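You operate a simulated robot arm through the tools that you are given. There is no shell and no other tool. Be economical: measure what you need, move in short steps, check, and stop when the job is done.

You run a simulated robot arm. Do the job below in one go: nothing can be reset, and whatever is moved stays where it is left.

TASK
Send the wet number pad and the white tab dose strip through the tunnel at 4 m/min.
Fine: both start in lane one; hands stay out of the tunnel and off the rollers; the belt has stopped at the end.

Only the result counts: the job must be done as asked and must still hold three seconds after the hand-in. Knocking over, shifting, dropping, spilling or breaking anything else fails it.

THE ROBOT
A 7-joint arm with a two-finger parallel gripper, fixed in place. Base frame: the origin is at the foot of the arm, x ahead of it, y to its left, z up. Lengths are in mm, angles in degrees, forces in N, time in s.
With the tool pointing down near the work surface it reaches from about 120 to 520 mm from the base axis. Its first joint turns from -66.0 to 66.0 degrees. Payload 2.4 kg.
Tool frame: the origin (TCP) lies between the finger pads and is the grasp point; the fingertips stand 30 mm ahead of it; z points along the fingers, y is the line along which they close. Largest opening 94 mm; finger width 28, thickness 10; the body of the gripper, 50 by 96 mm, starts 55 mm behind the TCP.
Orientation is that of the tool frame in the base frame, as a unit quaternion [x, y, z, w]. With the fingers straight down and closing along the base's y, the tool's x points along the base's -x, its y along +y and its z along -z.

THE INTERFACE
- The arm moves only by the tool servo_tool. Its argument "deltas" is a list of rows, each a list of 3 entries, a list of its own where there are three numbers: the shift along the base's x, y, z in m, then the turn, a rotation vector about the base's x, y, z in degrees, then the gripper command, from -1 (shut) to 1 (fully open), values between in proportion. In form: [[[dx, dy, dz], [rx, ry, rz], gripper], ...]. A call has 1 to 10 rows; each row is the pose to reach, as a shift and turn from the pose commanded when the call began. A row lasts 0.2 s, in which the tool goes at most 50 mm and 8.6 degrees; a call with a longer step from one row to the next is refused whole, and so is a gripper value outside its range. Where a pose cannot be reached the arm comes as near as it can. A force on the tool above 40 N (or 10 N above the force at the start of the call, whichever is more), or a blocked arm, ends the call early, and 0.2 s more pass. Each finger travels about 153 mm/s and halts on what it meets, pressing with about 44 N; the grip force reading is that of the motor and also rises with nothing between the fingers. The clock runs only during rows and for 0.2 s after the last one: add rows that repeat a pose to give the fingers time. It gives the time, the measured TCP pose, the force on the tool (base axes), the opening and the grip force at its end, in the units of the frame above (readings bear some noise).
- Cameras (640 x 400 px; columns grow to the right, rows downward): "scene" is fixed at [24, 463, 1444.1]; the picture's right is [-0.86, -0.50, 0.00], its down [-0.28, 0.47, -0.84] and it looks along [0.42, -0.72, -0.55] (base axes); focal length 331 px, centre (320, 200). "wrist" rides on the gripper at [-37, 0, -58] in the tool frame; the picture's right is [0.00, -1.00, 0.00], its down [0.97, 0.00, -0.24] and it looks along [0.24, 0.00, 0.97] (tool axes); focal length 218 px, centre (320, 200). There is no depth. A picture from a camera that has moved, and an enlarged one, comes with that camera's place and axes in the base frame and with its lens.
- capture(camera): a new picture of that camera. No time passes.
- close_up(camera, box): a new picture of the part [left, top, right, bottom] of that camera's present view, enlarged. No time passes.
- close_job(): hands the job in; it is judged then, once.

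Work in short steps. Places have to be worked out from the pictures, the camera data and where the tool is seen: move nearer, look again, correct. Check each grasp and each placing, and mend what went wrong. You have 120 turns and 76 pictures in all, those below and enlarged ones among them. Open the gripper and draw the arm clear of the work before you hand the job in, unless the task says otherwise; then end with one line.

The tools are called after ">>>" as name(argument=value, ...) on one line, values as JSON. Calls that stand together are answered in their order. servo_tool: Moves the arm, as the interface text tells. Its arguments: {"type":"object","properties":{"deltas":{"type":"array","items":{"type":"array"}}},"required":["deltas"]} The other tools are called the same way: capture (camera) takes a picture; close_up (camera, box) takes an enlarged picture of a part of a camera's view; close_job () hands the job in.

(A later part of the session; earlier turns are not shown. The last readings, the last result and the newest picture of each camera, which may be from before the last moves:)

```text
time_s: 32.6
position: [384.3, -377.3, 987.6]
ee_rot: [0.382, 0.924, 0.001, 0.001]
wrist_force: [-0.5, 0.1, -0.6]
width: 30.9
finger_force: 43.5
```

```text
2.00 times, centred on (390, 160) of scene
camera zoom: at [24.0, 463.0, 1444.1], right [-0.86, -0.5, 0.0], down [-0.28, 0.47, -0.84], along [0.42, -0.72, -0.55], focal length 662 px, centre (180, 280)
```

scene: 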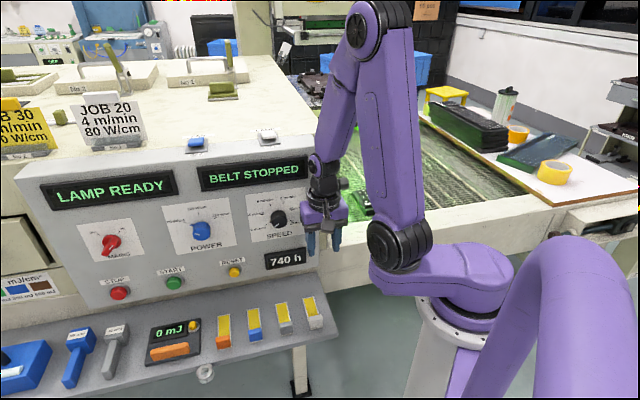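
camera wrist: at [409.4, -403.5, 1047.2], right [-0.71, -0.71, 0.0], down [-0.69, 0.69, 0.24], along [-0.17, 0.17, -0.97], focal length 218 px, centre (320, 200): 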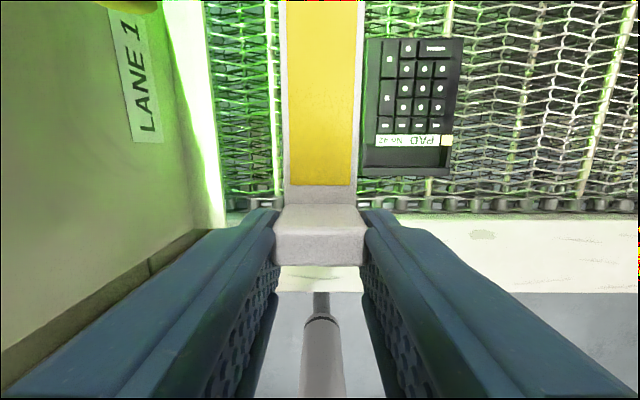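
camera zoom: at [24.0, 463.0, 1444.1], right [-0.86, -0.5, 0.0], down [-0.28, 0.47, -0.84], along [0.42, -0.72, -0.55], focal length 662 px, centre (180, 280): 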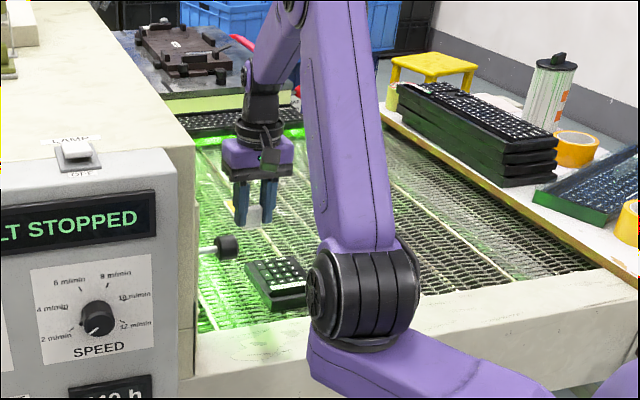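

Clear of hood and pad. I lower to just above the belt.

>>> servo_tool(deltas=[[[0, 0, -0.04], [0, 0, 0], -1], [[0, 0, -0.08], [0, 0, 0], -1], [[0, 0, -0.115], [0, 0, 0], -1], [[0, 0, -0.133], [0, 0, 0], -1], [[0, 0, -0.138], [0, 0, 0], -1]])

>>> servo_tool(deltas=[[[0, 0, -0.003], [0, 0, 0], -1], [[0, 0, -0.005], [0, 0, 0], -1], [[0, 0, -0.007], [0, 0, 0], -1]])

>>> capture(camera="wrist")

```text
time_s: 33.8
position: [383.7, -376.9, 848.9]
ee_rot: [0.382, 0.924, 0.002, 0.002]
wrist_force: [-0.2, -0.5, -0.8]
width: 30.9
finger_force: 44.9
```

```text
time_s: 34.6
position: [382.9, -378.7, 841.8]
ee_rot: [0.382, 0.924, 0.002, 0.002]
wrist_force: [-0.7, 0.6, -0.1]
width: 30.6
finger_force: 43.5
```

```text
31 pictures are left
camera wrist: at [408.8, -404.4, 902.0], right [-0.71, -0.71, 0.0], down [-0.69, 0.69, 0.24], along [-0.17, 0.17, -0.97], focal length 218 px, centre (320, 200)
```

wrist: 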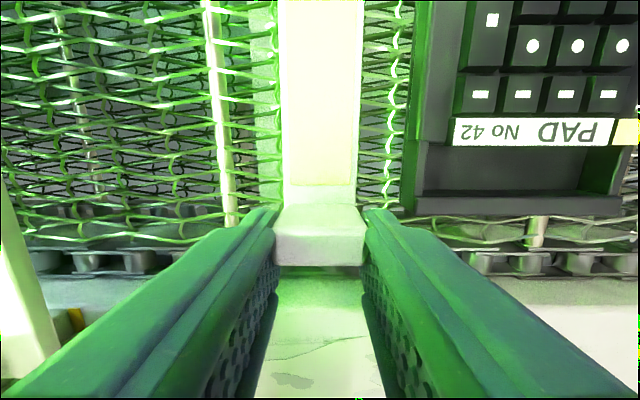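

No contact yet; I lower further in small steps and watch the force.

>>> servo_tool(deltas=[[[0, 0, -0.0015], [0, 0, 0], -1], [[0, 0, -0.003], [0, 0, 0], -1], [[0, 0, -0.0045], [0, 0, 0], -1]])

```text
time_s: 35.4
position: [382.8, -376.4, 837.8]
ee_rot: [0.382, 0.924, 0.002, 0.001]
wrist_force: [-0.5, 0.0, 0.0]
width: 30.8
finger_force: 44.0
```

>>> servo_tool(deltas=[[[0, 0, -0.0015], [0, 0, 0], -1], [[0, 0, -0.003], [0, 0, 0], -1], [[0, 0, -0.0045], [0, 0, 0], -1]])

```text
time_s: 36.2
position: [382.9, -377.6, 833.1]
ee_rot: [0.381, 0.924, 0.002, 0.002]
wrist_force: [-0.7, -1.0, -0.6]
width: 30.8
finger_force: 43.7
```

>>> servo_tool(deltas=[[[0, 0, -0.0015], [0, 0, 0], -1], [[0, 0, -0.003], [0, 0, 0], -1], [[0, 0, -0.0045], [0, 0, 0], -1]])

>>> capture(camera="wrist")

```text
time_s: 37.0
position: [383.6, -376.9, 828.6]
ee_rot: [0.381, 0.924, 0.001, 0.001]
wrist_force: [0.0, -0.3, -0.4]
width: 30.8
finger_force: 43.7
```

```text
30 pictures are left
camera wrist: at [409.1, -404.2, 887.9], right [-0.71, -0.71, 0.0], down [-0.69, 0.68, 0.24], along [-0.17, 0.17, -0.97], focal length 218 px, centre (320, 200)
```

wrist: 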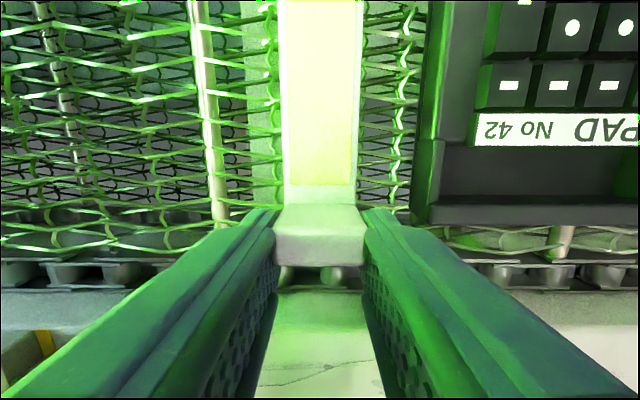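

>>> servo_tool(deltas=[[[0, 0, -0.0015], [0, 0, 0], -1], [[0, 0, -0.003], [0, 0, 0], -1], [[0, 0, -0.0045], [0, 0, 0], -1]])

```text
time_s: 37.8
position: [385.1, -377.7, 824.0]
ee_rot: [0.381, 0.925, 0.001, 0.002]
wrist_force: [0.1, -1.0, -0.1]
width: 30.8
finger_force: 43.9
```

>>> close_up(camera="scene", box=[320, 120, 416, 216])

>>> close_up(camera="wrist", box=[200, 0, 500, 300])

```text
4.17 times, centred on (368, 168) of scene
camera zoom: at [24.0, 463.0, 1444.1], right [-0.86, -0.5, 0.0], down [-0.28, 0.47, -0.84], along [0.42, -0.72, -0.55], focal length 1379 px, centre (120, 333)
```

zoom: 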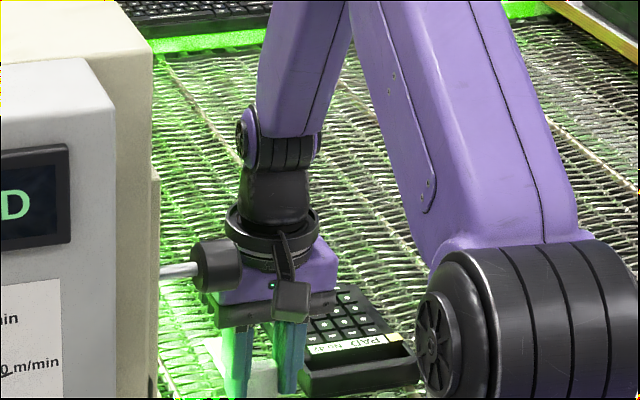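

```text
1.33 times, centred on (350, 150) of wrist
camera zoom: at [409.3, -404.2, 883.7], right [-0.71, -0.71, 0.0], down [-0.69, 0.68, 0.24], along [-0.17, 0.17, -0.97], focal length 291 px, centre (280, 267)
```

zoom: 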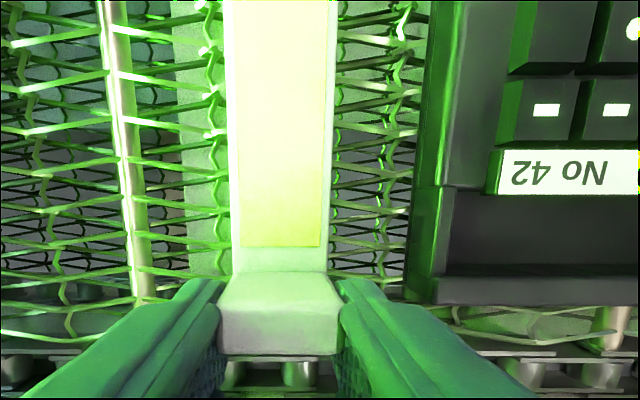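

>>> servo_tool(deltas=[[[0, 0, -0.0015], [0, 0, 0], -1], [[0, 0, -0.003], [0, 0, 0], -1], [[0, 0, -0.003], [0, 0, 0], -1]])

```text
time_s: 38.6
position: [383.2, -377.5, 822.6]
ee_rot: [0.381, 0.925, 0.001, 0.001]
wrist_force: [-0.7, -1.0, 0.1]
width: 30.9
finger_force: 44.3
```

>>> servo_tool(deltas=[[[0, 0, -0.0015], [0, 0, 0], -1], [[0, 0, -0.003], [0, 0, 0], -1], [[0, 0, -0.0045], [0, 0, 0], -1]])

>>> capture(camera="wrist")

```text
time_s: 39.4
position: [383.5, -379.0, 817.0]
ee_rot: [0.382, 0.924, 0.001, 0.002]
wrist_force: [0.5, 1.1, 0.0]
width: 30.8
finger_force: 43.9
```

```text
27 pictures are left
camera wrist: at [408.7, -404.5, 876.2], right [-0.71, -0.71, 0.0], down [-0.69, 0.68, 0.24], along [-0.17, 0.17, -0.97], focal length 218 px, centre (320, 200)
```

wrist: 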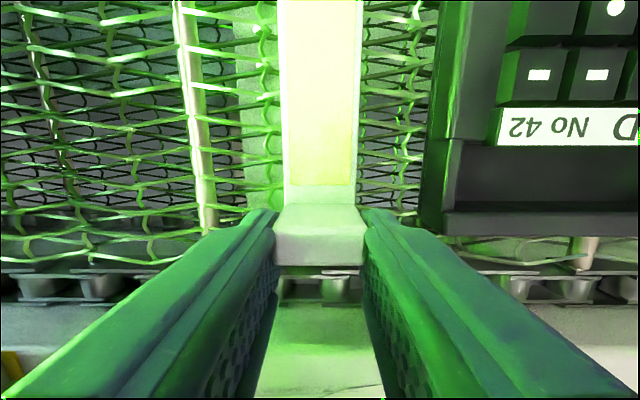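

>>> servo_tool(deltas=[[[0, 0, -0.0015], [0, 0, 0], -1], [[0, 0, -0.003], [0, 0, 0], -1], [[0, 0, -0.0045], [0, 0, 0], -1]])

```text
time_s: 40.2
position: [382.2, -378.3, 814.4]
ee_rot: [0.381, 0.924, 0.001, 0.003]
wrist_force: [-7.7, 7.4, 33.8]
width: 30.8
finger_force: 43.9
```

Contact: the strip is down on the belt. I relieve the pressure by 1 mm, open a little and rise.

>>> servo_tool(deltas=[[[0, 0, 0.0015], [0, 0, 0], -1], [[0, 0, 0.0015], [0, 0, 0], -0.15], [[0, 0, 0.0015], [0, 0, 0], -0.15], [[0, 0, 0.02], [0, 0, 0], -0.15], [[0, 0, 0.06], [0, 0, 0], -0.15], [[0, 0, 0.105], [0, 0, 0], -0.15], [[0, 0, 0.15], [0, 0, 0], -0.15]])

>>> capture(camera="wrist")

```text
time_s: 41.8
position: [383.6, -377.0, 962.2]
ee_rot: [0.381, 0.924, 0.001, 0.002]
wrist_force: [-0.7, -0.1, 0.1]
width: 39.9
finger_force: 0.0
```

```text
26 pictures are left
camera wrist: at [408.5, -403.1, 1022.1], right [-0.71, -0.71, 0.0], down [-0.69, 0.68, 0.24], along [-0.17, 0.17, -0.97], focal length 218 px, centre (320, 200)
```

wrist: 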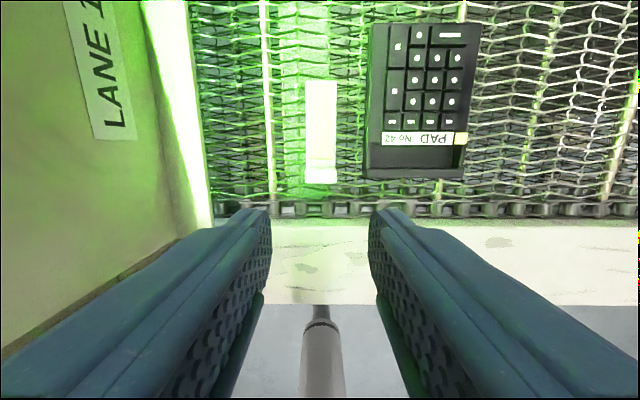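

Both items are on the belt in lane one, strip ahead of the pad. Now the speed dial: I retreat to the base side, then swing in front of the panel tilting the tool to face it.

>>> servo_tool(deltas=[[[-0.012, -0.012, 0.035], [0, 0, 0], -0.15], [[-0.046, 0.022, 0.045], [0, 0, 0], -0.15], [[-0.08, 0.056, 0.045], [0, 0, 0], -0.15], [[-0.114, 0.09, 0.045], [0, 0, 0], -0.15], [[-0.148, 0.124, 0.045], [0, 0, 0], -0.15], [[-0.182, 0.158, 0.045], [0, 0, 0], -0.15], [[-0.216, 0.192, 0.045], [0, 0, 0], -0.15], [[-0.25, 0.226, 0.045], [0, 0, 0], -0.15]])

>>> servo_tool(deltas=[[[0.012, 0.022, 0], [-5.8, -5.8, 0], -0.15], [[0.028, 0.045, 0], [-11.6, -11.6, 0], -0.15], [[0.044, 0.07, 0], [-17.4, -17.4, 0], -0.15], [[0.06, 0.095, 0], [-23.2, -23.2, 0], -0.15], [[0.076, 0.12, 0], [-29, -29, 0], -0.15], [[0.092, 0.145, 0], [-34.8, -34.8, 0], -0.15], [[0.108, 0.17, -0.01], [-40.6, -40.6, 0], -0.15], [[0.124, 0.195, -0.02], [-46.4, -46.4, 0], -0.15], [[0.14, 0.22, -0.02], [-52.2, -52.2, 0], -0.15], [[0.156, 0.24, -0.02], [-58, -58, 0], -0.15]])

>>> capture(camera="wrist")

```text
time_s: 43.6
position: [162.1, -148.9, 1008.1]
ee_rot: [0.311, 0.951, 0.001, 0.002]
wrist_force: [-7.4, -0.9, 0.0]
width: 40.1
finger_force: 0.0
```

```text
time_s: 45.1
position: [315.5, -109.6, 1024.7]
ee_rot: [0.163, 0.894, -0.098, 0.405]
wrist_force: [-25.3, 14.2, 18.5]
width: 41.4
finger_force: 1.2
out of reach, approached as far as the arm can: row 2, 3, 4, 5, 6, 7
stopped in row 7: the force on the tool passed its limit (the readings are from after the stop); the commanded pose is now the measured one
```

```text
25 pictures are left
camera wrist: at [297.6, -99.7, 1092.2], right [-0.37, -0.93, 0.04], down [-0.77, 0.28, -0.58], along [0.52, -0.25, -0.82], focal length 218 px, centre (320, 200)
```

wrist: 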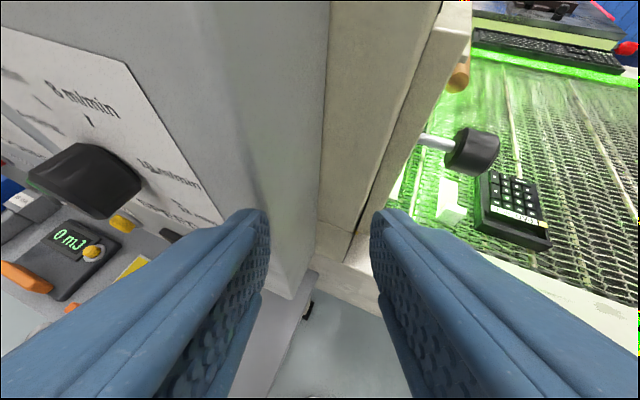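

A fingertip brushed the panel's end face because the arm cannot fold that close to the base; nothing appears moved. I back off, straightening the tool up, and will approach the dial from farther out in front.

>>> servo_tool(deltas=[[[-0.01, 0.015, 0.015], [3.4, 7.4, 0], -0.15], [[-0.02, 0.035, 0.03], [6.8, 14.9, 0], -0.15], [[-0.02, 0.06, 0.05], [10, 22.3, 0], -0.15], [[-0.015, 0.09, 0.07], [13.4, 29.8, 0], -0.15], [[-0.005, 0.125, 0.085], [16.7, 37.2, 0], -0.15], [[0.0, 0.16, 0.09], [20.1, 44.7, 0], -0.15]])

>>> capture(camera="wrist")

>>> capture(camera="scene")

```text
time_s: 45.9
position: [333.8, -64.8, 1091.4]
ee_rot: [0.153, 0.924, -0.044, 0.347]
wrist_force: [-10.0, -22.2, -7.9]
width: 53.6
finger_force: 11.9
stopped in row 3: the force on the tool passed its limit (the readings are from after the stop); the commanded pose is now the measured one
```

```text
24 pictures are left
camera wrist: at [323.2, -63.4, 1160.0], right [-0.32, -0.95, -0.03], down [-0.84, 0.29, -0.45], along [0.44, -0.12, -0.89], focal length 218 px, centre (320, 200)
```

wrist: 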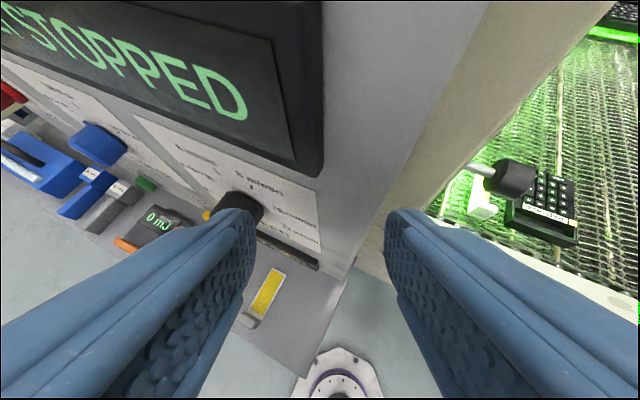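

```text
23 pictures are left
```

scene: 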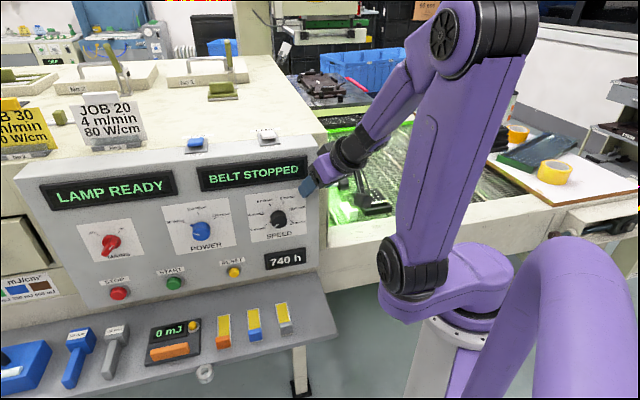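

The finger is pressing sideways on the panel's corner. I move away to the belt side and up, then untilt well above the cabinet.

>>> servo_tool(deltas=[[[0.0, -0.02, 0.01], [0, 0, 0], -0.15], [[0.0, -0.04, 0.03], [0, 0, 0], -0.15], [[0.0, -0.045, 0.07], [0, 0, 0], -0.15], [[0.0, -0.045, 0.11], [0, 0, 0], -0.15], [[0, -0.045, 0.15], [0, 0, 0], -0.15], [[0, -0.04, 0.19], [0, 0, 0], -0.15], [[0, -0.03, 0.21], [0, 0, 0], -0.15]])

```text
time_s: 46.6
position: [332.1, -88.9, 1120.9]
ee_rot: [0.136, 0.931, -0.024, 0.337]
wrist_force: [-9.2, 12.0, 12.8]
width: 45.5
finger_force: 4.5
stopped in row 3: the force on the tool passed its limit (the readings are from after the stop); the commanded pose is now the measured one
```

>>> servo_tool(deltas=[[[-0.005, 0.0, 0.01], [2.3, 7.6, 0], -0.15], [[-0.01, 0.0, 0.035], [4.5, 15.3, 0], -0.15], [[-0.01, 0.0, 0.07], [6.8, 23, 0], -0.15], [[-0.01, 0.0, 0.11], [9, 30.7, 0], -0.15], [[-0.01, 0.0, 0.15], [11.4, 38.4, 0], -0.15]])

>>> capture(camera="scene")

```text
time_s: 47.8
position: [321.1, -90.1, 1269.3]
ee_rot: [0.153, 0.988, 0.021, -0.005]
wrist_force: [0.1, -0.1, 0.0]
width: 39.8
finger_force: 0.2
```

```text
22 pictures are left
```

scene: 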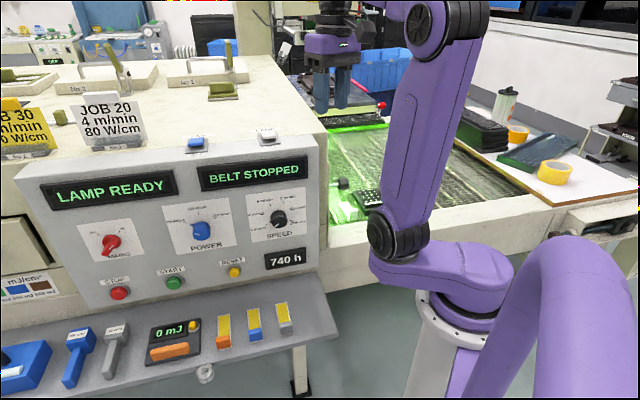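

Free again and straight. Now I go in front of the panel (d≈155 mm from base side), set the yaw, then tilt toward the panel with the wrist far enough from the base.

>>> servo_tool(deltas=[[[-0.01, 0.03, 0], [0, 0, -5.5], -0.15], [[-0.02, 0.07, 0], [0, 0, -11], -0.15], [[-0.025, 0.11, 0], [0, 0, -16.5], -0.15], [[-0.025, 0.145, 0], [0, 0, -22], -0.15], [[-0.02, 0.17, -0.02], [0, 0, -27.4], -0.15], [[-0.02, 0.17, -0.07], [0, 0, -27.4], -0.15]])

>>> servo_tool(deltas=[[[0.003, 0, -0.02], [-5.8, -5.8, 0], -0.15], [[0.006, -0.003, -0.04], [-11.6, -11.6, 0], -0.15], [[0.01, -0.006, -0.06], [-17.4, -17.4, 0], -0.15], [[0.015, -0.009, -0.08], [-23.2, -23.2, 0], -0.15], [[0.02, -0.012, -0.1], [-29, -29, 0], -0.15], [[0.025, -0.015, -0.12], [-34.8, -34.8, 0], -0.15], [[0.03, -0.02, -0.14], [-40.6, -40.6, 0], -0.15], [[0.038, -0.025, -0.16], [-46.4, -46.4, 0], -0.15], [[0.045, -0.03, -0.18], [-52.2, -52.2, 0], -0.15], [[0.052, -0.032, -0.2], [-58, -58, 0], -0.15]])

>>> capture(camera="wrist")

```text
time_s: 49.2
position: [302.0, 80.6, 1200.6]
ee_rot: [0.384, 0.923, 0.023, 0.003]
wrist_force: [-0.4, 0.4, -1.0]
width: 40.1
finger_force: 0.0
```

```text
time_s: 51.4
position: [400.1, 70.2, 1078.6]
ee_rot: [0.276, 0.708, -0.237, 0.605]
wrist_force: [-1.6, -0.6, -0.1]
width: 40.0
finger_force: 0.1
out of reach, approached as far as the arm can: row 6, 7, 8, 9, 10
```

```text
21 pictures are left
camera wrist: at [360.9, 103.7, 1124.7], right [-0.68, -0.73, 0.0], down [-0.29, 0.26, -0.92], along [0.68, -0.62, -0.39], focal length 218 px, centre (320, 200)
```

wrist: 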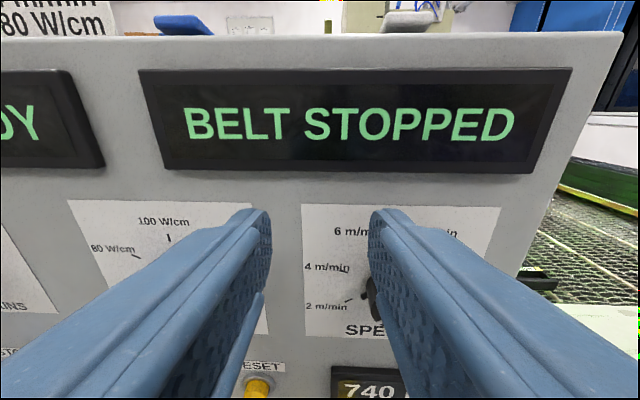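

The tool now faces the panel. I shift right toward the dial and lower a bit to see it between the fingers.

>>> servo_tool(deltas=[[[-0.01, -0.012, -0.015], [0, 0, 0], 0.2], [[-0.02, -0.024, -0.03], [0, 0, 0], 0.2], [[-0.03, -0.036, -0.045], [0, 0, 0], 0.2]])

>>> capture(camera="wrist")

```text
time_s: 52.2
position: [405.8, 52.9, 1081.3]
ee_rot: [0.278, 0.707, -0.235, 0.606]
wrist_force: [0.2, 1.1, -1.1]
width: 56.4
finger_force: 0.0
out of reach, approached as far as the arm can: row 1, 2, 3
```

```text
20 pictures are left
camera wrist: at [366.8, 87.9, 1127.6], right [-0.68, -0.73, 0.0], down [-0.28, 0.27, -0.92], along [0.68, -0.62, -0.39], focal length 218 px, centre (320, 200)
```

wrist: 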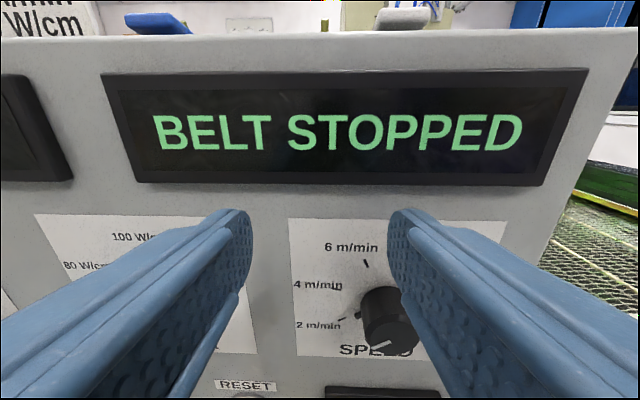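

The arm cannot fold lower at this steep tilt. The dial axis is at about t=287, z≈1004 with the pointer on 2 m/min; I reduce the tilt to about 50° and come to a standoff in front of it.

>>> servo_tool(deltas=[[[0.013, 0.004, 0.021], [5.5, 5.5, 0], 0.2], [[0.026, 0.008, 0.042], [11, 11, 0], 0.2], [[0.039, 0.012, 0.063], [16.5, 16.5, 0], 0.2], [[0.052, 0.017, 0.084], [21.9, 21.9, 0], 0.2]])

>>> capture(camera="wrist")

```text
time_s: 53.2
position: [456.7, 70.4, 1166.9]
ee_rot: [0.338, 0.84, -0.144, 0.4]
wrist_force: [-0.5, 0.1, -0.3]
width: 56.5
finger_force: 0.1
```

```text
19 pictures are left
camera wrist: at [440.3, 83.3, 1232.7], right [-0.68, -0.73, -0.03], down [-0.58, 0.56, -0.59], along [0.45, -0.39, -0.81], focal length 218 px, centre (320, 200)
```

wrist: 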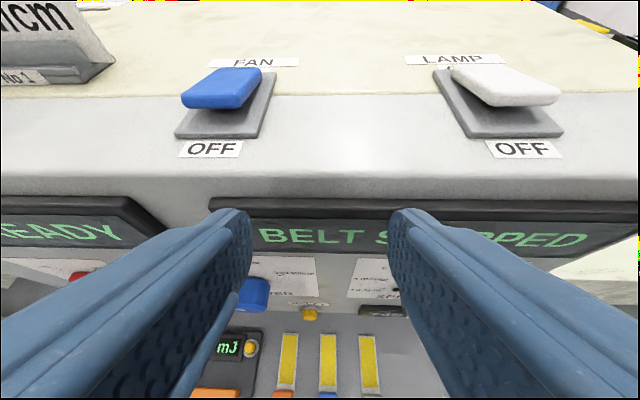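

The command frame follows the measured pose. I now move to the standoff point (376, 30, 1040), backing off from the panel first.

>>> servo_tool(deltas=[[[-0.025, 0.02, 0], [0, 0, 0], 0.2], [[-0.045, 0.005, -0.03], [0, 0, 0], 0.2], [[-0.06, -0.015, -0.065], [0, 0, 0], 0.2], [[-0.075, -0.03, -0.1], [0, 0, 0], 0.2], [[-0.081, -0.04, -0.127], [0, 0, 0], 0.2]])

>>> capture(camera="wrist")

```text
time_s: 54.4
position: [378.9, 31.2, 1039.1]
ee_rot: [0.337, 0.841, -0.145, 0.399]
wrist_force: [0.2, 0.3, 0.4]
width: 56.3
finger_force: 0.1
out of reach, approached as far as the arm can: row 5
```

```text
18 pictures are left
camera wrist: at [362.5, 44.5, 1105.2], right [-0.68, -0.73, -0.03], down [-0.58, 0.56, -0.59], along [0.45, -0.39, -0.81], focal length 218 px, centre (320, 200)
```

wrist: 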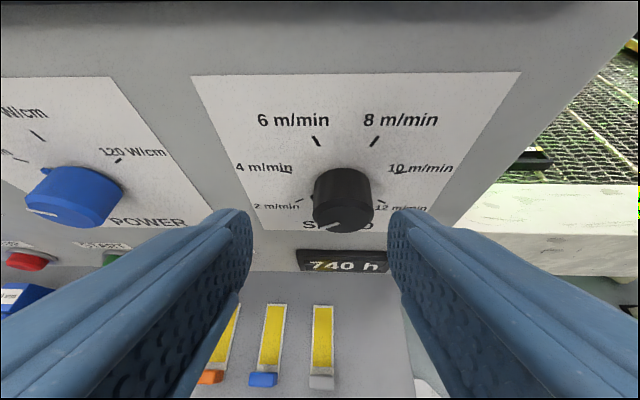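

The dial is clearly seen with its pointer on 2. It is about 11 mm to the right of the tool plane; I align and go halfway in.

>>> servo_tool(deltas=[[[-0.007, -0.009, 0], [0, 0, 0], 0.1], [[0.001, -0.017, -0.01], [0, 0, 0], 0.1], [[0.008, -0.024, -0.02], [0, 0, 0], 0.1]])

>>> capture(camera="wrist")

```text
time_s: 55.2
position: [387.6, 6.0, 1020.1]
ee_rot: [0.338, 0.84, -0.145, 0.399]
wrist_force: [-0.6, 0.3, 0.0]
width: 51.7
finger_force: 0.0
out of reach, approached as far as the arm can: row 1
```

```text
17 pictures are left
camera wrist: at [370.3, 19.5, 1086.1], right [-0.68, -0.73, -0.03], down [-0.58, 0.56, -0.59], along [0.45, -0.39, -0.81], focal length 218 px, centre (320, 200)
```

wrist: 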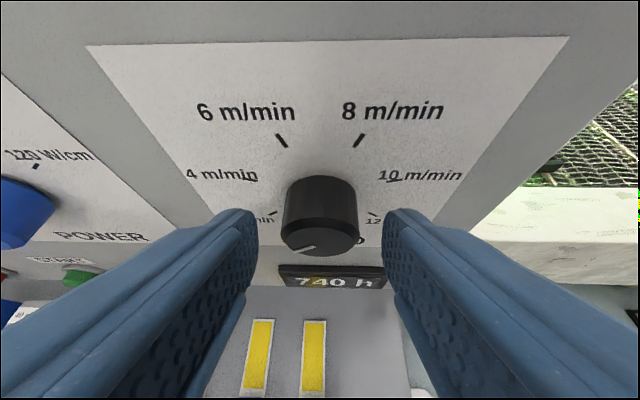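

Centred. I open wider and advance about 40 mm along the tool axis so the fingers straddle the knob.

>>> servo_tool(deltas=[[[0, 0, 0], [0, 0, 0], 0.35], [[0.006, -0.006, -0.007], [0, 0, 0], 0.35], [[0.011, -0.011, -0.013], [0, 0, 0], 0.35], [[0.016, -0.016, -0.019], [0, 0, 0], 0.35], [[0.02, -0.02, -0.0235], [0, 0, 0], 0.35]])

>>> capture(camera="wrist")

```text
time_s: 56.2
position: [400.3, -5.4, 1004.0]
ee_rot: [0.335, 0.839, -0.146, 0.403]
wrist_force: [-14.8, 9.8, 14.6]
width: 64.9
finger_force: 1.6
stopped in row 4: the force on the tool passed its limit (the readings are from after the stop); the commanded pose is now the measured one
```

```text
16 pictures are left
camera wrist: at [383.1, 7.9, 1070.7], right [-0.68, -0.73, -0.03], down [-0.58, 0.56, -0.6], along [0.45, -0.39, -0.8], focal length 218 px, centre (320, 200)
```

wrist: 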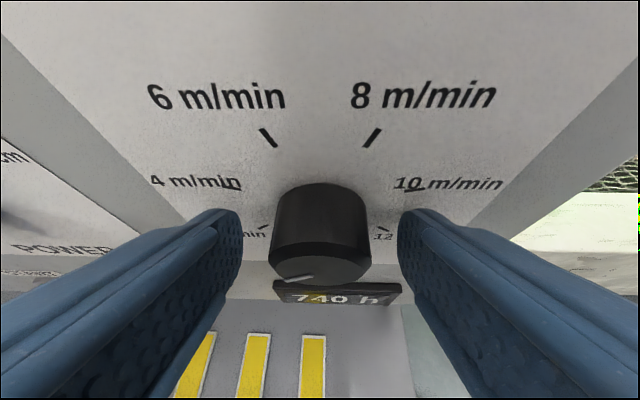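

The tips touch the panel (at d≈319) and straddle the knob. Since turning clockwise would fold the wrist inward, I back off slightly and pre-rotate the hand 50° counter-clockwise around the knob axis.

>>> servo_tool(deltas=[[[-0.004, 0.004, 0.004], [0, 0, 0], 0.35], [[-0.0028, 0.0052, 0.0039], [-5.1, 5.1, 0], 0.35], [[-0.0017, 0.0063, 0.0036], [-10.2, 10.2, 0], 0.35], [[-0.0006, 0.0074, 0.0031], [-15.3, 15.3, 0], 0.35], [[0.0005, 0.0085, 0.0024], [-20.4, 20.4, 0], 0.35], [[0.0014, 0.0094, 0.0015], [-25.5, 25.5, 0], 0.35], [[0.0023, 0.0103, 0.0005], [-30.6, 30.6, 0], 0.35], [[0.0031, 0.0111, -0.0007], [-35.5, 35.5, 0], 0.35]])

>>> capture(camera="wrist")

```text
time_s: 58.0
position: [404.2, 4.8, 1002.9]
ee_rot: [0.14, 0.837, -0.485, 0.212]
wrist_force: [0.3, -0.2, 0.0]
width: 63.4
finger_force: 0.1
```

```text
15 pictures are left
camera wrist: at [423.6, 54.3, 1047.8], right [-0.44, -0.49, 0.75], down [-0.9, 0.24, -0.37], along [0.0, -0.84, -0.54], focal length 218 px, centre (320, 200)
```

wrist: 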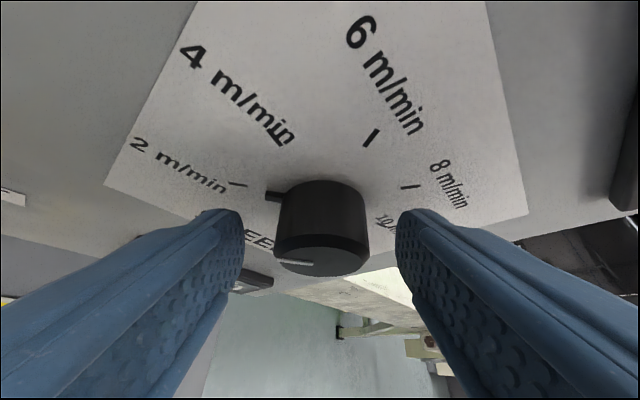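

Good alignment. I close on the knob.

>>> servo_tool(deltas=[[[0, 0, 0], [0, 0, 0], -0.2], [[0, 0, 0], [0, 0, 0], -1], [[0, 0, 0], [0, 0, 0], -1]])

>>> capture(camera="wrist")

```text
time_s: 58.8
position: [404.5, 5.8, 1003.1]
ee_rot: [0.141, 0.836, -0.485, 0.214]
wrist_force: [-4.4, -1.4, 8.2]
width: 36.1
finger_force: 45.2
```

```text
14 pictures are left
camera wrist: at [423.3, 53.9, 1048.4], right [-0.44, -0.49, 0.75], down [-0.9, 0.24, -0.37], along [0.0, -0.84, -0.54], focal length 218 px, centre (320, 200)
```

wrist: 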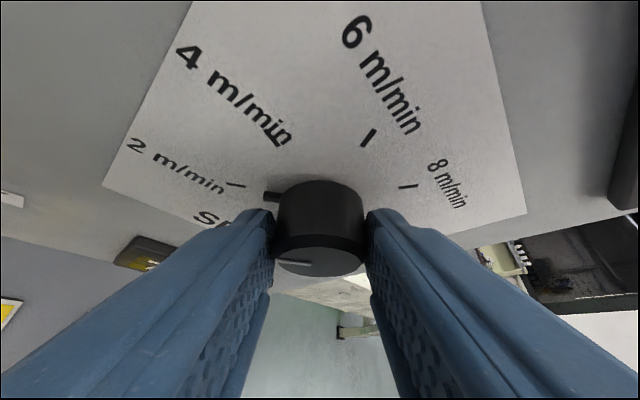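

Gripped firmly, pointer free. I turn 50° clockwise about the dial axis.

>>> servo_tool(deltas=[[[-0.0009, -0.0009, 0.0012], [5.1, -5.1, 0], -1], [[-0.0018, -0.0018, 0.0022], [10.2, -10.2, 0], -1], [[-0.0027, -0.0027, 0.0031], [15.3, -15.3, 0], -1], [[-0.0038, -0.0038, 0.0038], [20.4, -20.4, 0], -1], [[-0.0049, -0.0049, 0.0043], [25.5, -25.5, 0], -1], [[-0.006, -0.006, 0.0046], [30.6, -30.6, 0], -1], [[-0.0071, -0.0071, 0.0047], [35.5, -35.5, 0], -1]])

>>> capture(camera="wrist")

```text
time_s: 60.4
position: [396.4, -2.8, 1008.0]
ee_rot: [0.337, 0.839, -0.144, 0.402]
wrist_force: [-1.2, -2.2, -4.1]
width: 35.9
finger_force: 45.0
```

```text
13 pictures are left
camera wrist: at [379.9, 10.5, 1073.9], right [-0.68, -0.73, -0.03], down [-0.57, 0.56, -0.6], along [0.45, -0.39, -0.8], focal length 218 px, centre (320, 200)
```

wrist: 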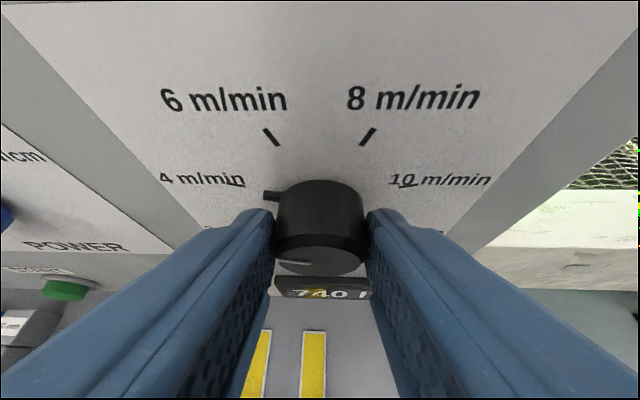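

The pointer now aims at 4 m/min. I release, back straight out along the tool axis and verify.

>>> servo_tool(deltas=[[[0, 0, 0], [0, 0, 0], -0.05], [[0, 0, 0], [0, 0, 0], 0.2], [[-0.012, 0.012, 0.014], [0, 0, 0], 0.2], [[-0.023, 0.023, 0.027], [0, 0, 0], 0.2]])

>>> close_up(camera="wrist", box=[160, 80, 480, 280])

```text
time_s: 61.4
position: [380.6, 20.3, 1038.0]
ee_rot: [0.336, 0.84, -0.146, 0.401]
wrist_force: [-0.4, 1.2, -0.6]
width: 56.4
finger_force: 0.1
out of reach, approached as far as the arm can: row 4
```

```text
2.00 times, centred on (320, 180) of wrist
camera zoom: at [364.2, 33.9, 1103.2], right [-0.68, -0.73, -0.02], down [-0.58, 0.56, -0.6], along [0.45, -0.39, -0.8], focal length 436 px, centre (320, 240)
```

zoom: 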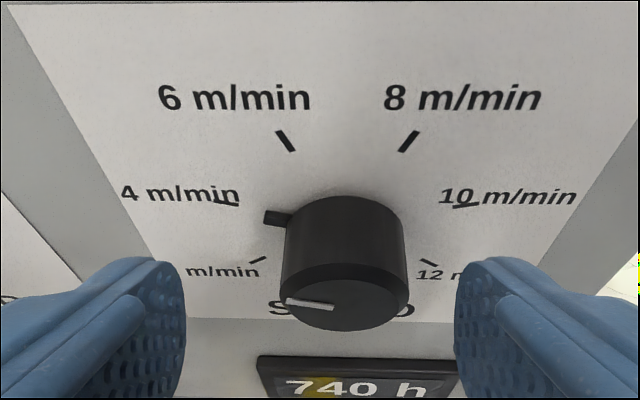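

The dial reads 4 m/min. Now START: I close the fingers and move along in front of the panel to a standoff before the green button (estimated at (598,163,845)).

>>> servo_tool(deltas=[[[0.0155, 0.043, 0.007], [0, 0, 0], -1], [[0.033, 0.082, 0], [0, 0, 0], -1], [[0.0577, 0.114, -0.018], [0, 0, 0], -1], [[0.086, 0.142, -0.048], [0, 0, 0], -1], [[0.1107, 0.167, -0.078], [0, 0, 0], -1], [[0.132, 0.181, -0.108], [0, 0, 0], -1], [[0.153, 0.188, -0.138], [0, 0, 0], -1], [[0.1687, 0.1897, -0.16], [0, 0, 0], -1]])

>>> capture(camera="wrist")

```text
time_s: 63.2
position: [550.7, 212.1, 876.1]
ee_rot: [0.337, 0.839, -0.146, 0.402]
wrist_force: [-0.4, -0.1, -0.1]
width: 0.1
finger_force: 32.9
```

```text
11 pictures are left
camera wrist: at [533.1, 224.3, 941.7], right [-0.68, -0.73, -0.03], down [-0.58, 0.56, -0.6], along [0.45, -0.39, -0.8], focal length 218 px, centre (320, 200)
```

wrist: 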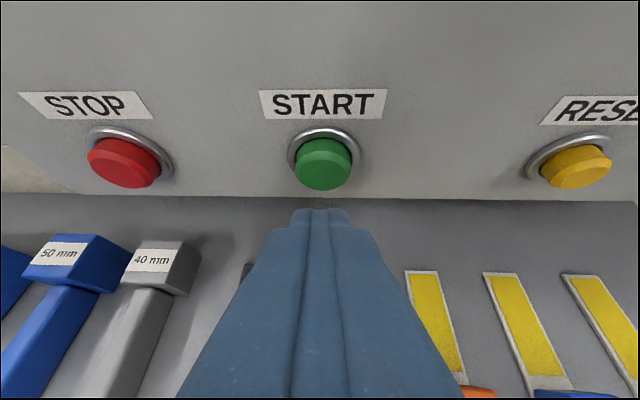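

Tip and START are aligned in t; the tip's leading corner needs to be ~12 mm lower. I lower and press along the panel normal, watching force, then back off a bit.

>>> servo_tool(deltas=[[[0.007, -0.007, -0.012], [0, 0, 0], -1], [[0.014, -0.014, -0.012], [0, 0, 0], -1], [[0.021, -0.021, -0.012], [0, 0, 0], -1], [[0.025, -0.025, -0.012], [0, 0, 0], -1], [[0.028, -0.028, -0.012], [0, 0, 0], -1], [[0.031, -0.031, -0.012], [0, 0, 0], -1]])

>>> capture(camera="scene")

```text
time_s: 64.6
position: [578.0, 183.0, 863.1]
ee_rot: [0.334, 0.84, -0.145, 0.402]
wrist_force: [-28.4, 14.0, 9.5]
width: 0.0
finger_force: 32.9
```

```text
10 pictures are left
```

scene: 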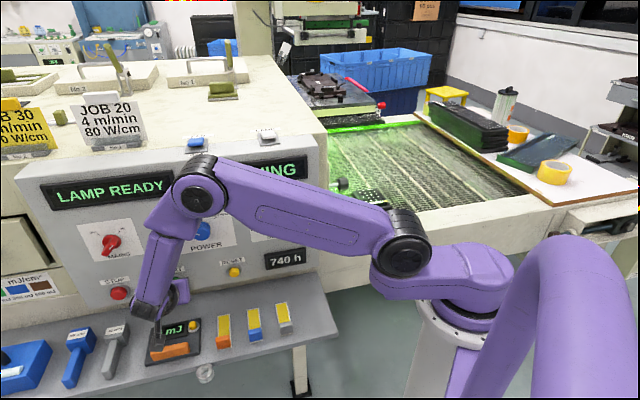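

The display shows the belt RUNNING. I back off START and go to a standoff in front of STOP, turning the hand somewhat for reach.

>>> servo_tool(deltas=[[[-0.014, 0.014, 0], [0, 0, 0], -1], [[-0.0276, 0.0276, 0], [0, 0, 0], -1], [[-0.0064, 0.0488, 0], [0, 0, 7.5], -1], [[0.0148, 0.07, 0], [0, 0, 15], -1], [[0.036, 0.0912, 0], [0, 0, 22.5], -1], [[0.0516, 0.1068, 0], [0, 0, 30], -1]])

>>> capture(camera="scene")

>>> capture(camera="wrist")

```text
time_s: 66.0
position: [633.2, 286.9, 863.7]
ee_rot: [0.106, 0.898, -0.036, 0.426]
wrist_force: [-0.4, 0.0, 0.4]
width: 0.1
finger_force: 33.2
```

```text
9 pictures are left
```

scene: 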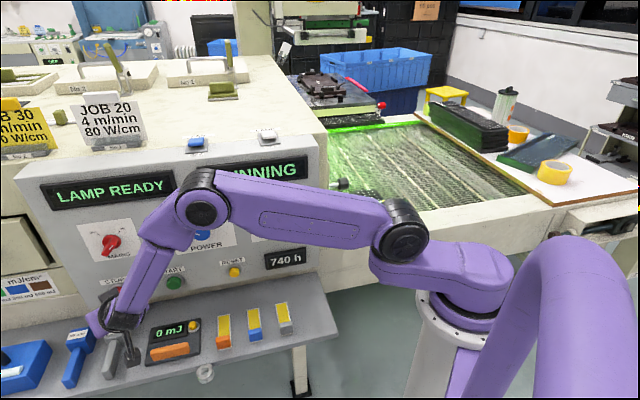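

```text
8 pictures are left
camera wrist: at [610.8, 289.9, 930.6], right [-0.22, -0.97, -0.03], down [-0.78, 0.19, -0.6], along [0.59, -0.11, -0.8], focal length 218 px, centre (320, 200)
```

wrist: 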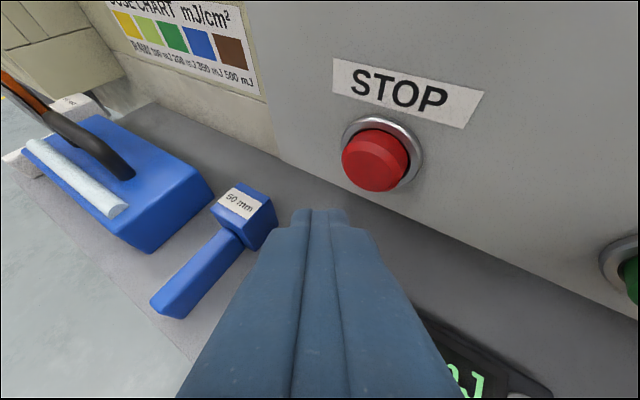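

STOP is right in front. While the belt runs I turn the camera left to see where the machine ends so I can time the stop.

>>> servo_tool(deltas=[[[-0.01, 0.01, 0.01], [0, 0, 8], -1], [[-0.02, 0.02, 0.02], [0, 0, 16], -1], [[-0.02, 0.02, 0.03], [4, -4, 24], -1], [[-0.02, 0.02, 0.04], [8, -8, 30], -1], [[-0.02, 0.02, 0.05], [12, -12, 36], -1]])

>>> capture(camera="wrist")

```text
refused: row 3 steps farther than a row can; nothing moved
```

```text
7 pictures are left
camera wrist: at [610.8, 289.9, 930.6], right [-0.22, -0.97, -0.03], down [-0.78, 0.19, -0.6], along [0.59, -0.11, -0.8], focal length 218 px, centre (320, 200)
```

wrist: 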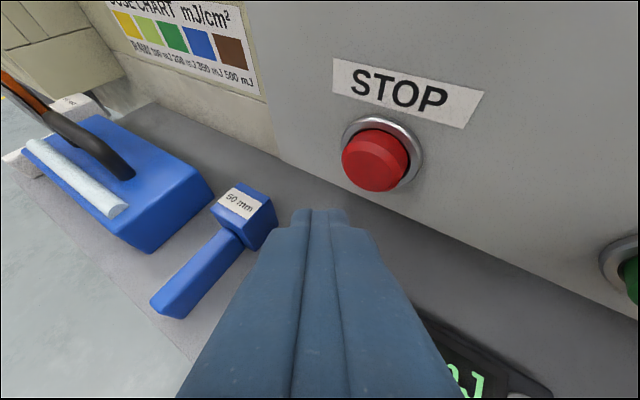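

>>> servo_tool(deltas=[[[-0.01, 0.01, 0.01], [0, 0, 8.3], -1], [[-0.02, 0.02, 0.03], [0, 0, 16.6], -1], [[-0.02, 0.02, 0.05], [0, 0, 25], -1], [[-0.02, 0.02, 0.07], [0, 0, 33], -1]])

>>> servo_tool(deltas=[[[0, 0, 0.01], [2.8, -7.5, 0], -1], [[0, 0, 0.02], [5.6, -15, 0], -1], [[0, 0, 0.03], [8.4, -22.5, 0], -1]])

>>> capture(camera="wrist")

```text
time_s: 67.0
position: [611.3, 306.5, 934.8]
ee_rot: [-0.154, 0.891, 0.087, 0.418]
wrist_force: [-0.1, 0.1, 0.3]
width: 0.0
finger_force: 33.1
```

```text
time_s: 67.8
position: [613.3, 307.0, 965.5]
ee_rot: [-0.136, 0.783, 0.121, 0.595]
wrist_force: [0.8, 0.2, 0.4]
width: 0.0
finger_force: 33.4
```

```text
6 pictures are left
camera wrist: at [569.2, 288.7, 1016.6], right [0.35, -0.94, -0.03], down [-0.46, -0.15, -0.87], along [0.81, 0.32, -0.49], focal length 218 px, centre (320, 200)
```

wrist: 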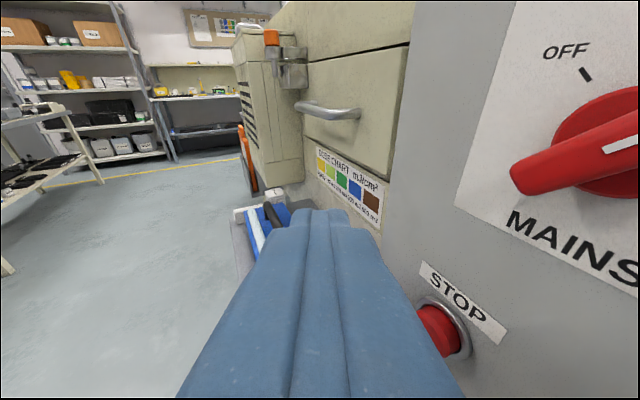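

>>> close_up(camera="wrist", box=[210, 10, 400, 220])

```text
1.90 times, centred on (305, 115) of wrist
camera zoom: at [569.2, 288.7, 1016.6], right [0.35, -0.94, -0.03], down [-0.46, -0.15, -0.87], along [0.81, 0.32, -0.49], focal length 416 px, centre (349, 362)
```

zoom: 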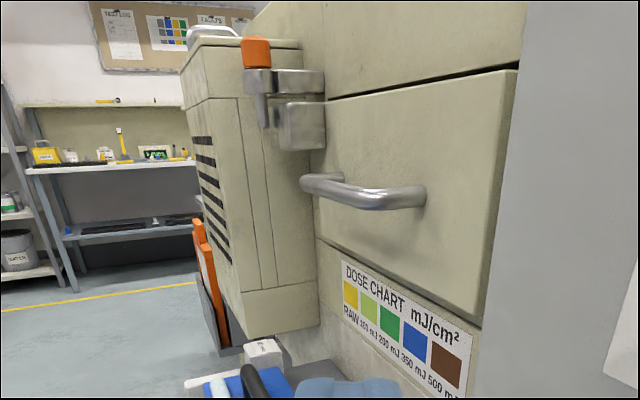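

I can't see the outfeed from here. I rise and back away to the left for a view past the machine's end, while the belt keeps running.

>>> servo_tool(deltas=[[[-0.019, 0.021, 0.038], [0, 0, -2], -1], [[-0.038, 0.042, 0.076], [0, 0, -4], -1], [[-0.057, 0.063, 0.114], [0, 0, -6], -1], [[-0.076, 0.084, 0.152], [0, 0, -8], -1], [[-0.095, 0.105, 0.19], [0, 0, -10], -1], [[-0.114, 0.126, 0.228], [0, 0, -12], -1], [[-0.133, 0.147, 0.266], [0, 0, -14], -1], [[-0.152, 0.168, 0.304], [0, 0, -16], -1], [[-0.171, 0.189, 0.342], [0, 0, -18], -1], [[-0.19, 0.21, 0.38], [0, 0, -20], -1]])

>>> capture(camera="wrist")

```text
time_s: 70.0
position: [422.7, 517.3, 1344.5]
ee_rot: [0.004, 0.795, 0.013, 0.606]
wrist_force: [-0.2, -0.6, 0.8]
width: 0.2
finger_force: 33.0
```

```text
4 pictures are left
camera wrist: at [376.1, 514.7, 1396.3], right [0.01, -1.0, -0.03], down [-0.49, 0.02, -0.87], along [0.87, 0.02, -0.49], focal length 218 px, centre (320, 200)
```

wrist: 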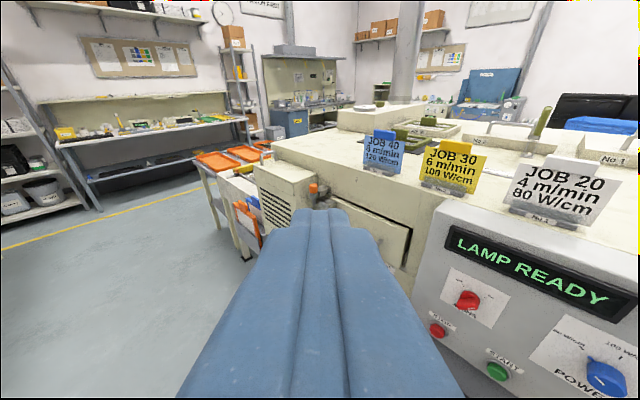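

>>> close_up(camera="wrist", box=[190, 110, 350, 250])

```text
2.86 times, centred on (270, 180) of wrist
camera zoom: at [376.1, 514.7, 1396.3], right [0.01, -1.0, -0.03], down [-0.49, 0.02, -0.87], along [0.87, 0.02, -0.49], focal length 624 px, centre (463, 257)
```

zoom: 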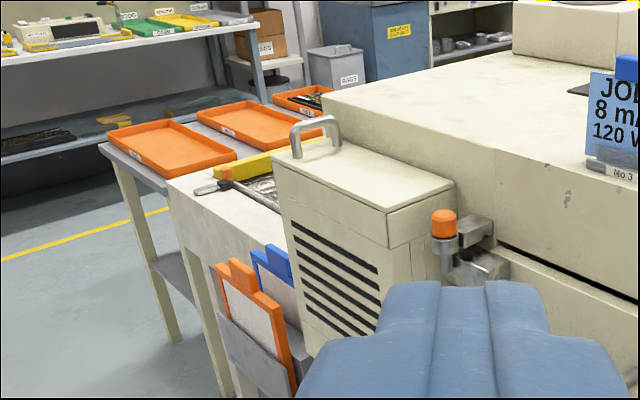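

The outfeed belt runs behind the vent box to about t≈2200 with a yellow end bar and trays; the tunnel ends near t≈1460. So both items are clear of the tunnel and still on the belt after about 28 s of running (stop at ≈92 s). I return to the STOP standoff.

>>> servo_tool(deltas=[[[0.019, -0.021, -0.038], [0, 0, 2], -1], [[0.038, -0.042, -0.076], [0, 0, 4], -1], [[0.057, -0.063, -0.114], [0, 0, 6], -1], [[0.076, -0.084, -0.152], [0, 0, 8], -1], [[0.095, -0.105, -0.19], [0, 0, 10], -1], [[0.114, -0.126, -0.228], [0, 0, 12], -1], [[0.133, -0.147, -0.266], [0, 0, 14], -1], [[0.152, -0.168, -0.304], [0, 0, 16], -1], [[0.171, -0.189, -0.342], [0, 0, 18], -1], [[0.19, -0.21, -0.38], [0, 0, 20], -1]])

>>> servo_tool(deltas=[[[0, 0, -0.01], [-2.8, 7.5, 0], -1], [[0, 0, -0.02], [-5.6, 15, 0], -1], [[0, 0, -0.03], [-8.4, 22.5, 0], -1]])

>>> servo_tool(deltas=[[[0, 0, -0.02], [0, 0, -8], -1], [[0, 0, -0.04], [0, 0, -16.4], -1], [[0.01, -0.01, -0.06], [0, 0, -24.7], -1], [[0.02, -0.02, -0.07], [0, 0, -33], -1]])

```text
time_s: 72.2
position: [611.5, 305.7, 963.3]
ee_rot: [-0.136, 0.784, 0.12, 0.593]
wrist_force: [-0.8, -0.8, -0.3]
width: 0.0
finger_force: 33.0
```

```text
time_s: 73.0
position: [611.7, 306.9, 932.9]
ee_rot: [-0.153, 0.891, 0.087, 0.419]
wrist_force: [-0.5, -0.2, -0.8]
width: 0.0
finger_force: 33.4
```

```text
time_s: 74.0
position: [632.5, 286.6, 863.6]
ee_rot: [0.108, 0.898, -0.037, 0.425]
wrist_force: [0.3, -0.6, 0.4]
width: 0.0
finger_force: 33.3
```

Back at the STOP standoff. I hold still while the belt carries the items through.

>>> servo_tool(deltas=[[[0, 0, 0], [0, 0, 0], -1], [[0, 0, 0], [0, 0, 0], -1], [[0, 0, 0], [0, 0, 0], -1], [[0, 0, 0], [0, 0, 0], -1], [[0, 0, 0], [0, 0, 0], -1], [[0, 0, 0], [0, 0, 0], -1], [[0, 0, 0], [0, 0, 0], -1], [[0, 0, 0], [0, 0, 0], -1], [[0, 0, 0], [0, 0, 0], -1], [[0, 0, 0], [0, 0, 0], -1]])

>>> servo_tool(deltas=[[[0, 0, 0], [0, 0, 0], -1], [[0, 0, 0], [0, 0, 0], -1], [[0, 0, 0], [0, 0, 0], -1], [[0, 0, 0], [0, 0, 0], -1], [[0, 0, 0], [0, 0, 0], -1], [[0, 0, 0], [0, 0, 0], -1], [[0, 0, 0], [0, 0, 0], -1], [[0, 0, 0], [0, 0, 0], -1], [[0, 0, 0], [0, 0, 0], -1], [[0, 0, 0], [0, 0, 0], -1]])

>>> servo_tool(deltas=[[[0, 0, 0], [0, 0, 0], -1], [[0, 0, 0], [0, 0, 0], -1], [[0, 0, 0], [0, 0, 0], -1], [[0, 0, 0], [0, 0, 0], -1], [[0, 0, 0], [0, 0, 0], -1], [[0, 0, 0], [0, 0, 0], -1], [[0, 0, 0], [0, 0, 0], -1], [[0, 0, 0], [0, 0, 0], -1], [[0, 0, 0], [0, 0, 0], -1], [[0, 0, 0], [0, 0, 0], -1]])

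>>> servo_tool(deltas=[[[0, 0, 0], [0, 0, 0], -1], [[0, 0, 0], [0, 0, 0], -1], [[0, 0, 0], [0, 0, 0], -1], [[0, 0, 0], [0, 0, 0], -1], [[0, 0, 0], [0, 0, 0], -1], [[0, 0, 0], [0, 0, 0], -1], [[0, 0, 0], [0, 0, 0], -1], [[0, 0, 0], [0, 0, 0], -1], [[0, 0, 0], [0, 0, 0], -1], [[0, 0, 0], [0, 0, 0], -1]])

>>> servo_tool(deltas=[[[0, 0, 0], [0, 0, 0], -1], [[0, 0, 0], [0, 0, 0], -1], [[0, 0, 0], [0, 0, 0], -1], [[0, 0, 0], [0, 0, 0], -1], [[0, 0, 0], [0, 0, 0], -1], [[0, 0, 0], [0, 0, 0], -1], [[0, 0, 0], [0, 0, 0], -1], [[0, 0, 0], [0, 0, 0], -1], [[0, 0, 0], [0, 0, 0], -1], [[0, 0, 0], [0, 0, 0], -1]])

>>> servo_tool(deltas=[[[0, 0, 0], [0, 0, 0], -1], [[0, 0, 0], [0, 0, 0], -1], [[0, 0, 0], [0, 0, 0], -1], [[0, 0, 0], [0, 0, 0], -1], [[0, 0, 0], [0, 0, 0], -1], [[0, 0, 0], [0, 0, 0], -1], [[0, 0, 0], [0, 0, 0], -1], [[0, 0, 0], [0, 0, 0], -1], [[0, 0, 0], [0, 0, 0], -1], [[0, 0, 0], [0, 0, 0], -1]])

>>> servo_tool(deltas=[[[0, 0, 0], [0, 0, 0], -1], [[0, 0, 0], [0, 0, 0], -1], [[0, 0, 0], [0, 0, 0], -1], [[0, 0, 0], [0, 0, 0], -1], [[0, 0, 0], [0, 0, 0], -1], [[0, 0, 0], [0, 0, 0], -1], [[0, 0, 0], [0, 0, 0], -1], [[0, 0, 0], [0, 0, 0], -1], [[0, 0, 0], [0, 0, 0], -1], [[0, 0, 0], [0, 0, 0], -1]])

```text
time_s: 76.2
position: [632.2, 286.2, 864.3]
ee_rot: [0.108, 0.898, -0.037, 0.426]
wrist_force: [-0.4, 0.0, -0.1]
width: 0.0
finger_force: 32.7
```

```text
time_s: 78.4
position: [631.8, 287.0, 862.9]
ee_rot: [0.108, 0.897, -0.037, 0.426]
wrist_force: [0.5, -0.8, 0.8]
width: 0.1
finger_force: 33.2
```

```text
time_s: 80.6
position: [632.1, 286.2, 863.9]
ee_rot: [0.108, 0.897, -0.037, 0.427]
wrist_force: [0.2, 1.2, 0.3]
width: 0.1
finger_force: 33.3
```

```text
time_s: 82.8
position: [630.8, 287.1, 864.0]
ee_rot: [0.108, 0.898, -0.037, 0.426]
wrist_force: [0.4, 0.3, 0.8]
width: 0.0
finger_force: 32.8
```

```text
time_s: 85.0
position: [631.7, 285.4, 864.6]
ee_rot: [0.108, 0.897, -0.037, 0.426]
wrist_force: [-0.7, 0.4, 0.1]
width: 0.0
finger_force: 33.3
```

```text
time_s: 87.2
position: [632.3, 286.5, 864.1]
ee_rot: [0.109, 0.897, -0.037, 0.426]
wrist_force: [1.0, -0.7, 0.4]
width: 0.0
finger_force: 32.9
```

```text
time_s: 89.4
position: [631.9, 286.5, 864.5]
ee_rot: [0.109, 0.898, -0.038, 0.426]
wrist_force: [-0.6, -0.1, 0.0]
width: 0.0
finger_force: 32.8
```

Time to press STOP: I advance along the panel normal until contact and press.

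>>> servo_tool(deltas=[[[0, 0, 0], [0, 0, 0], -1], [[0, 0, 0], [0, 0, 0], -1], [[0.007, -0.007, 0], [0, 0, 0], -1], [[0.014, -0.014, 0], [0, 0, 0], -1], [[0.019, -0.019, 0], [0, 0, 0], -1], [[0.022, -0.022, 0], [0, 0, 0], -1], [[0.025, -0.025, 0], [0, 0, 0], -1], [[0.028, -0.028, 0], [0, 0, 0], -1]])

>>> capture(camera="scene")

```text
time_s: 91.2
position: [657.6, 263.4, 863.7]
ee_rot: [0.105, 0.898, -0.035, 0.425]
wrist_force: [-16.3, 6.9, 2.0]
width: 0.4
finger_force: 33.3
```

```text
2 pictures are left
```

scene: 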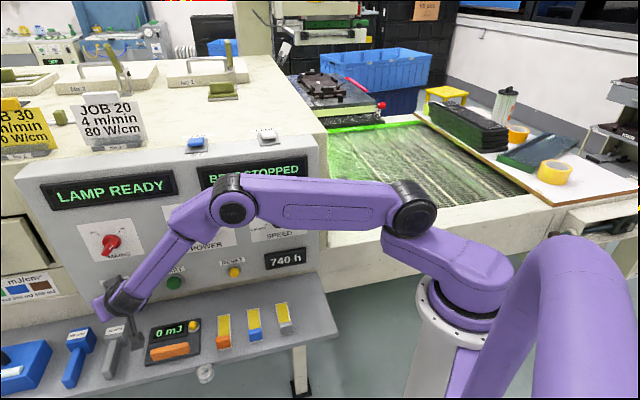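

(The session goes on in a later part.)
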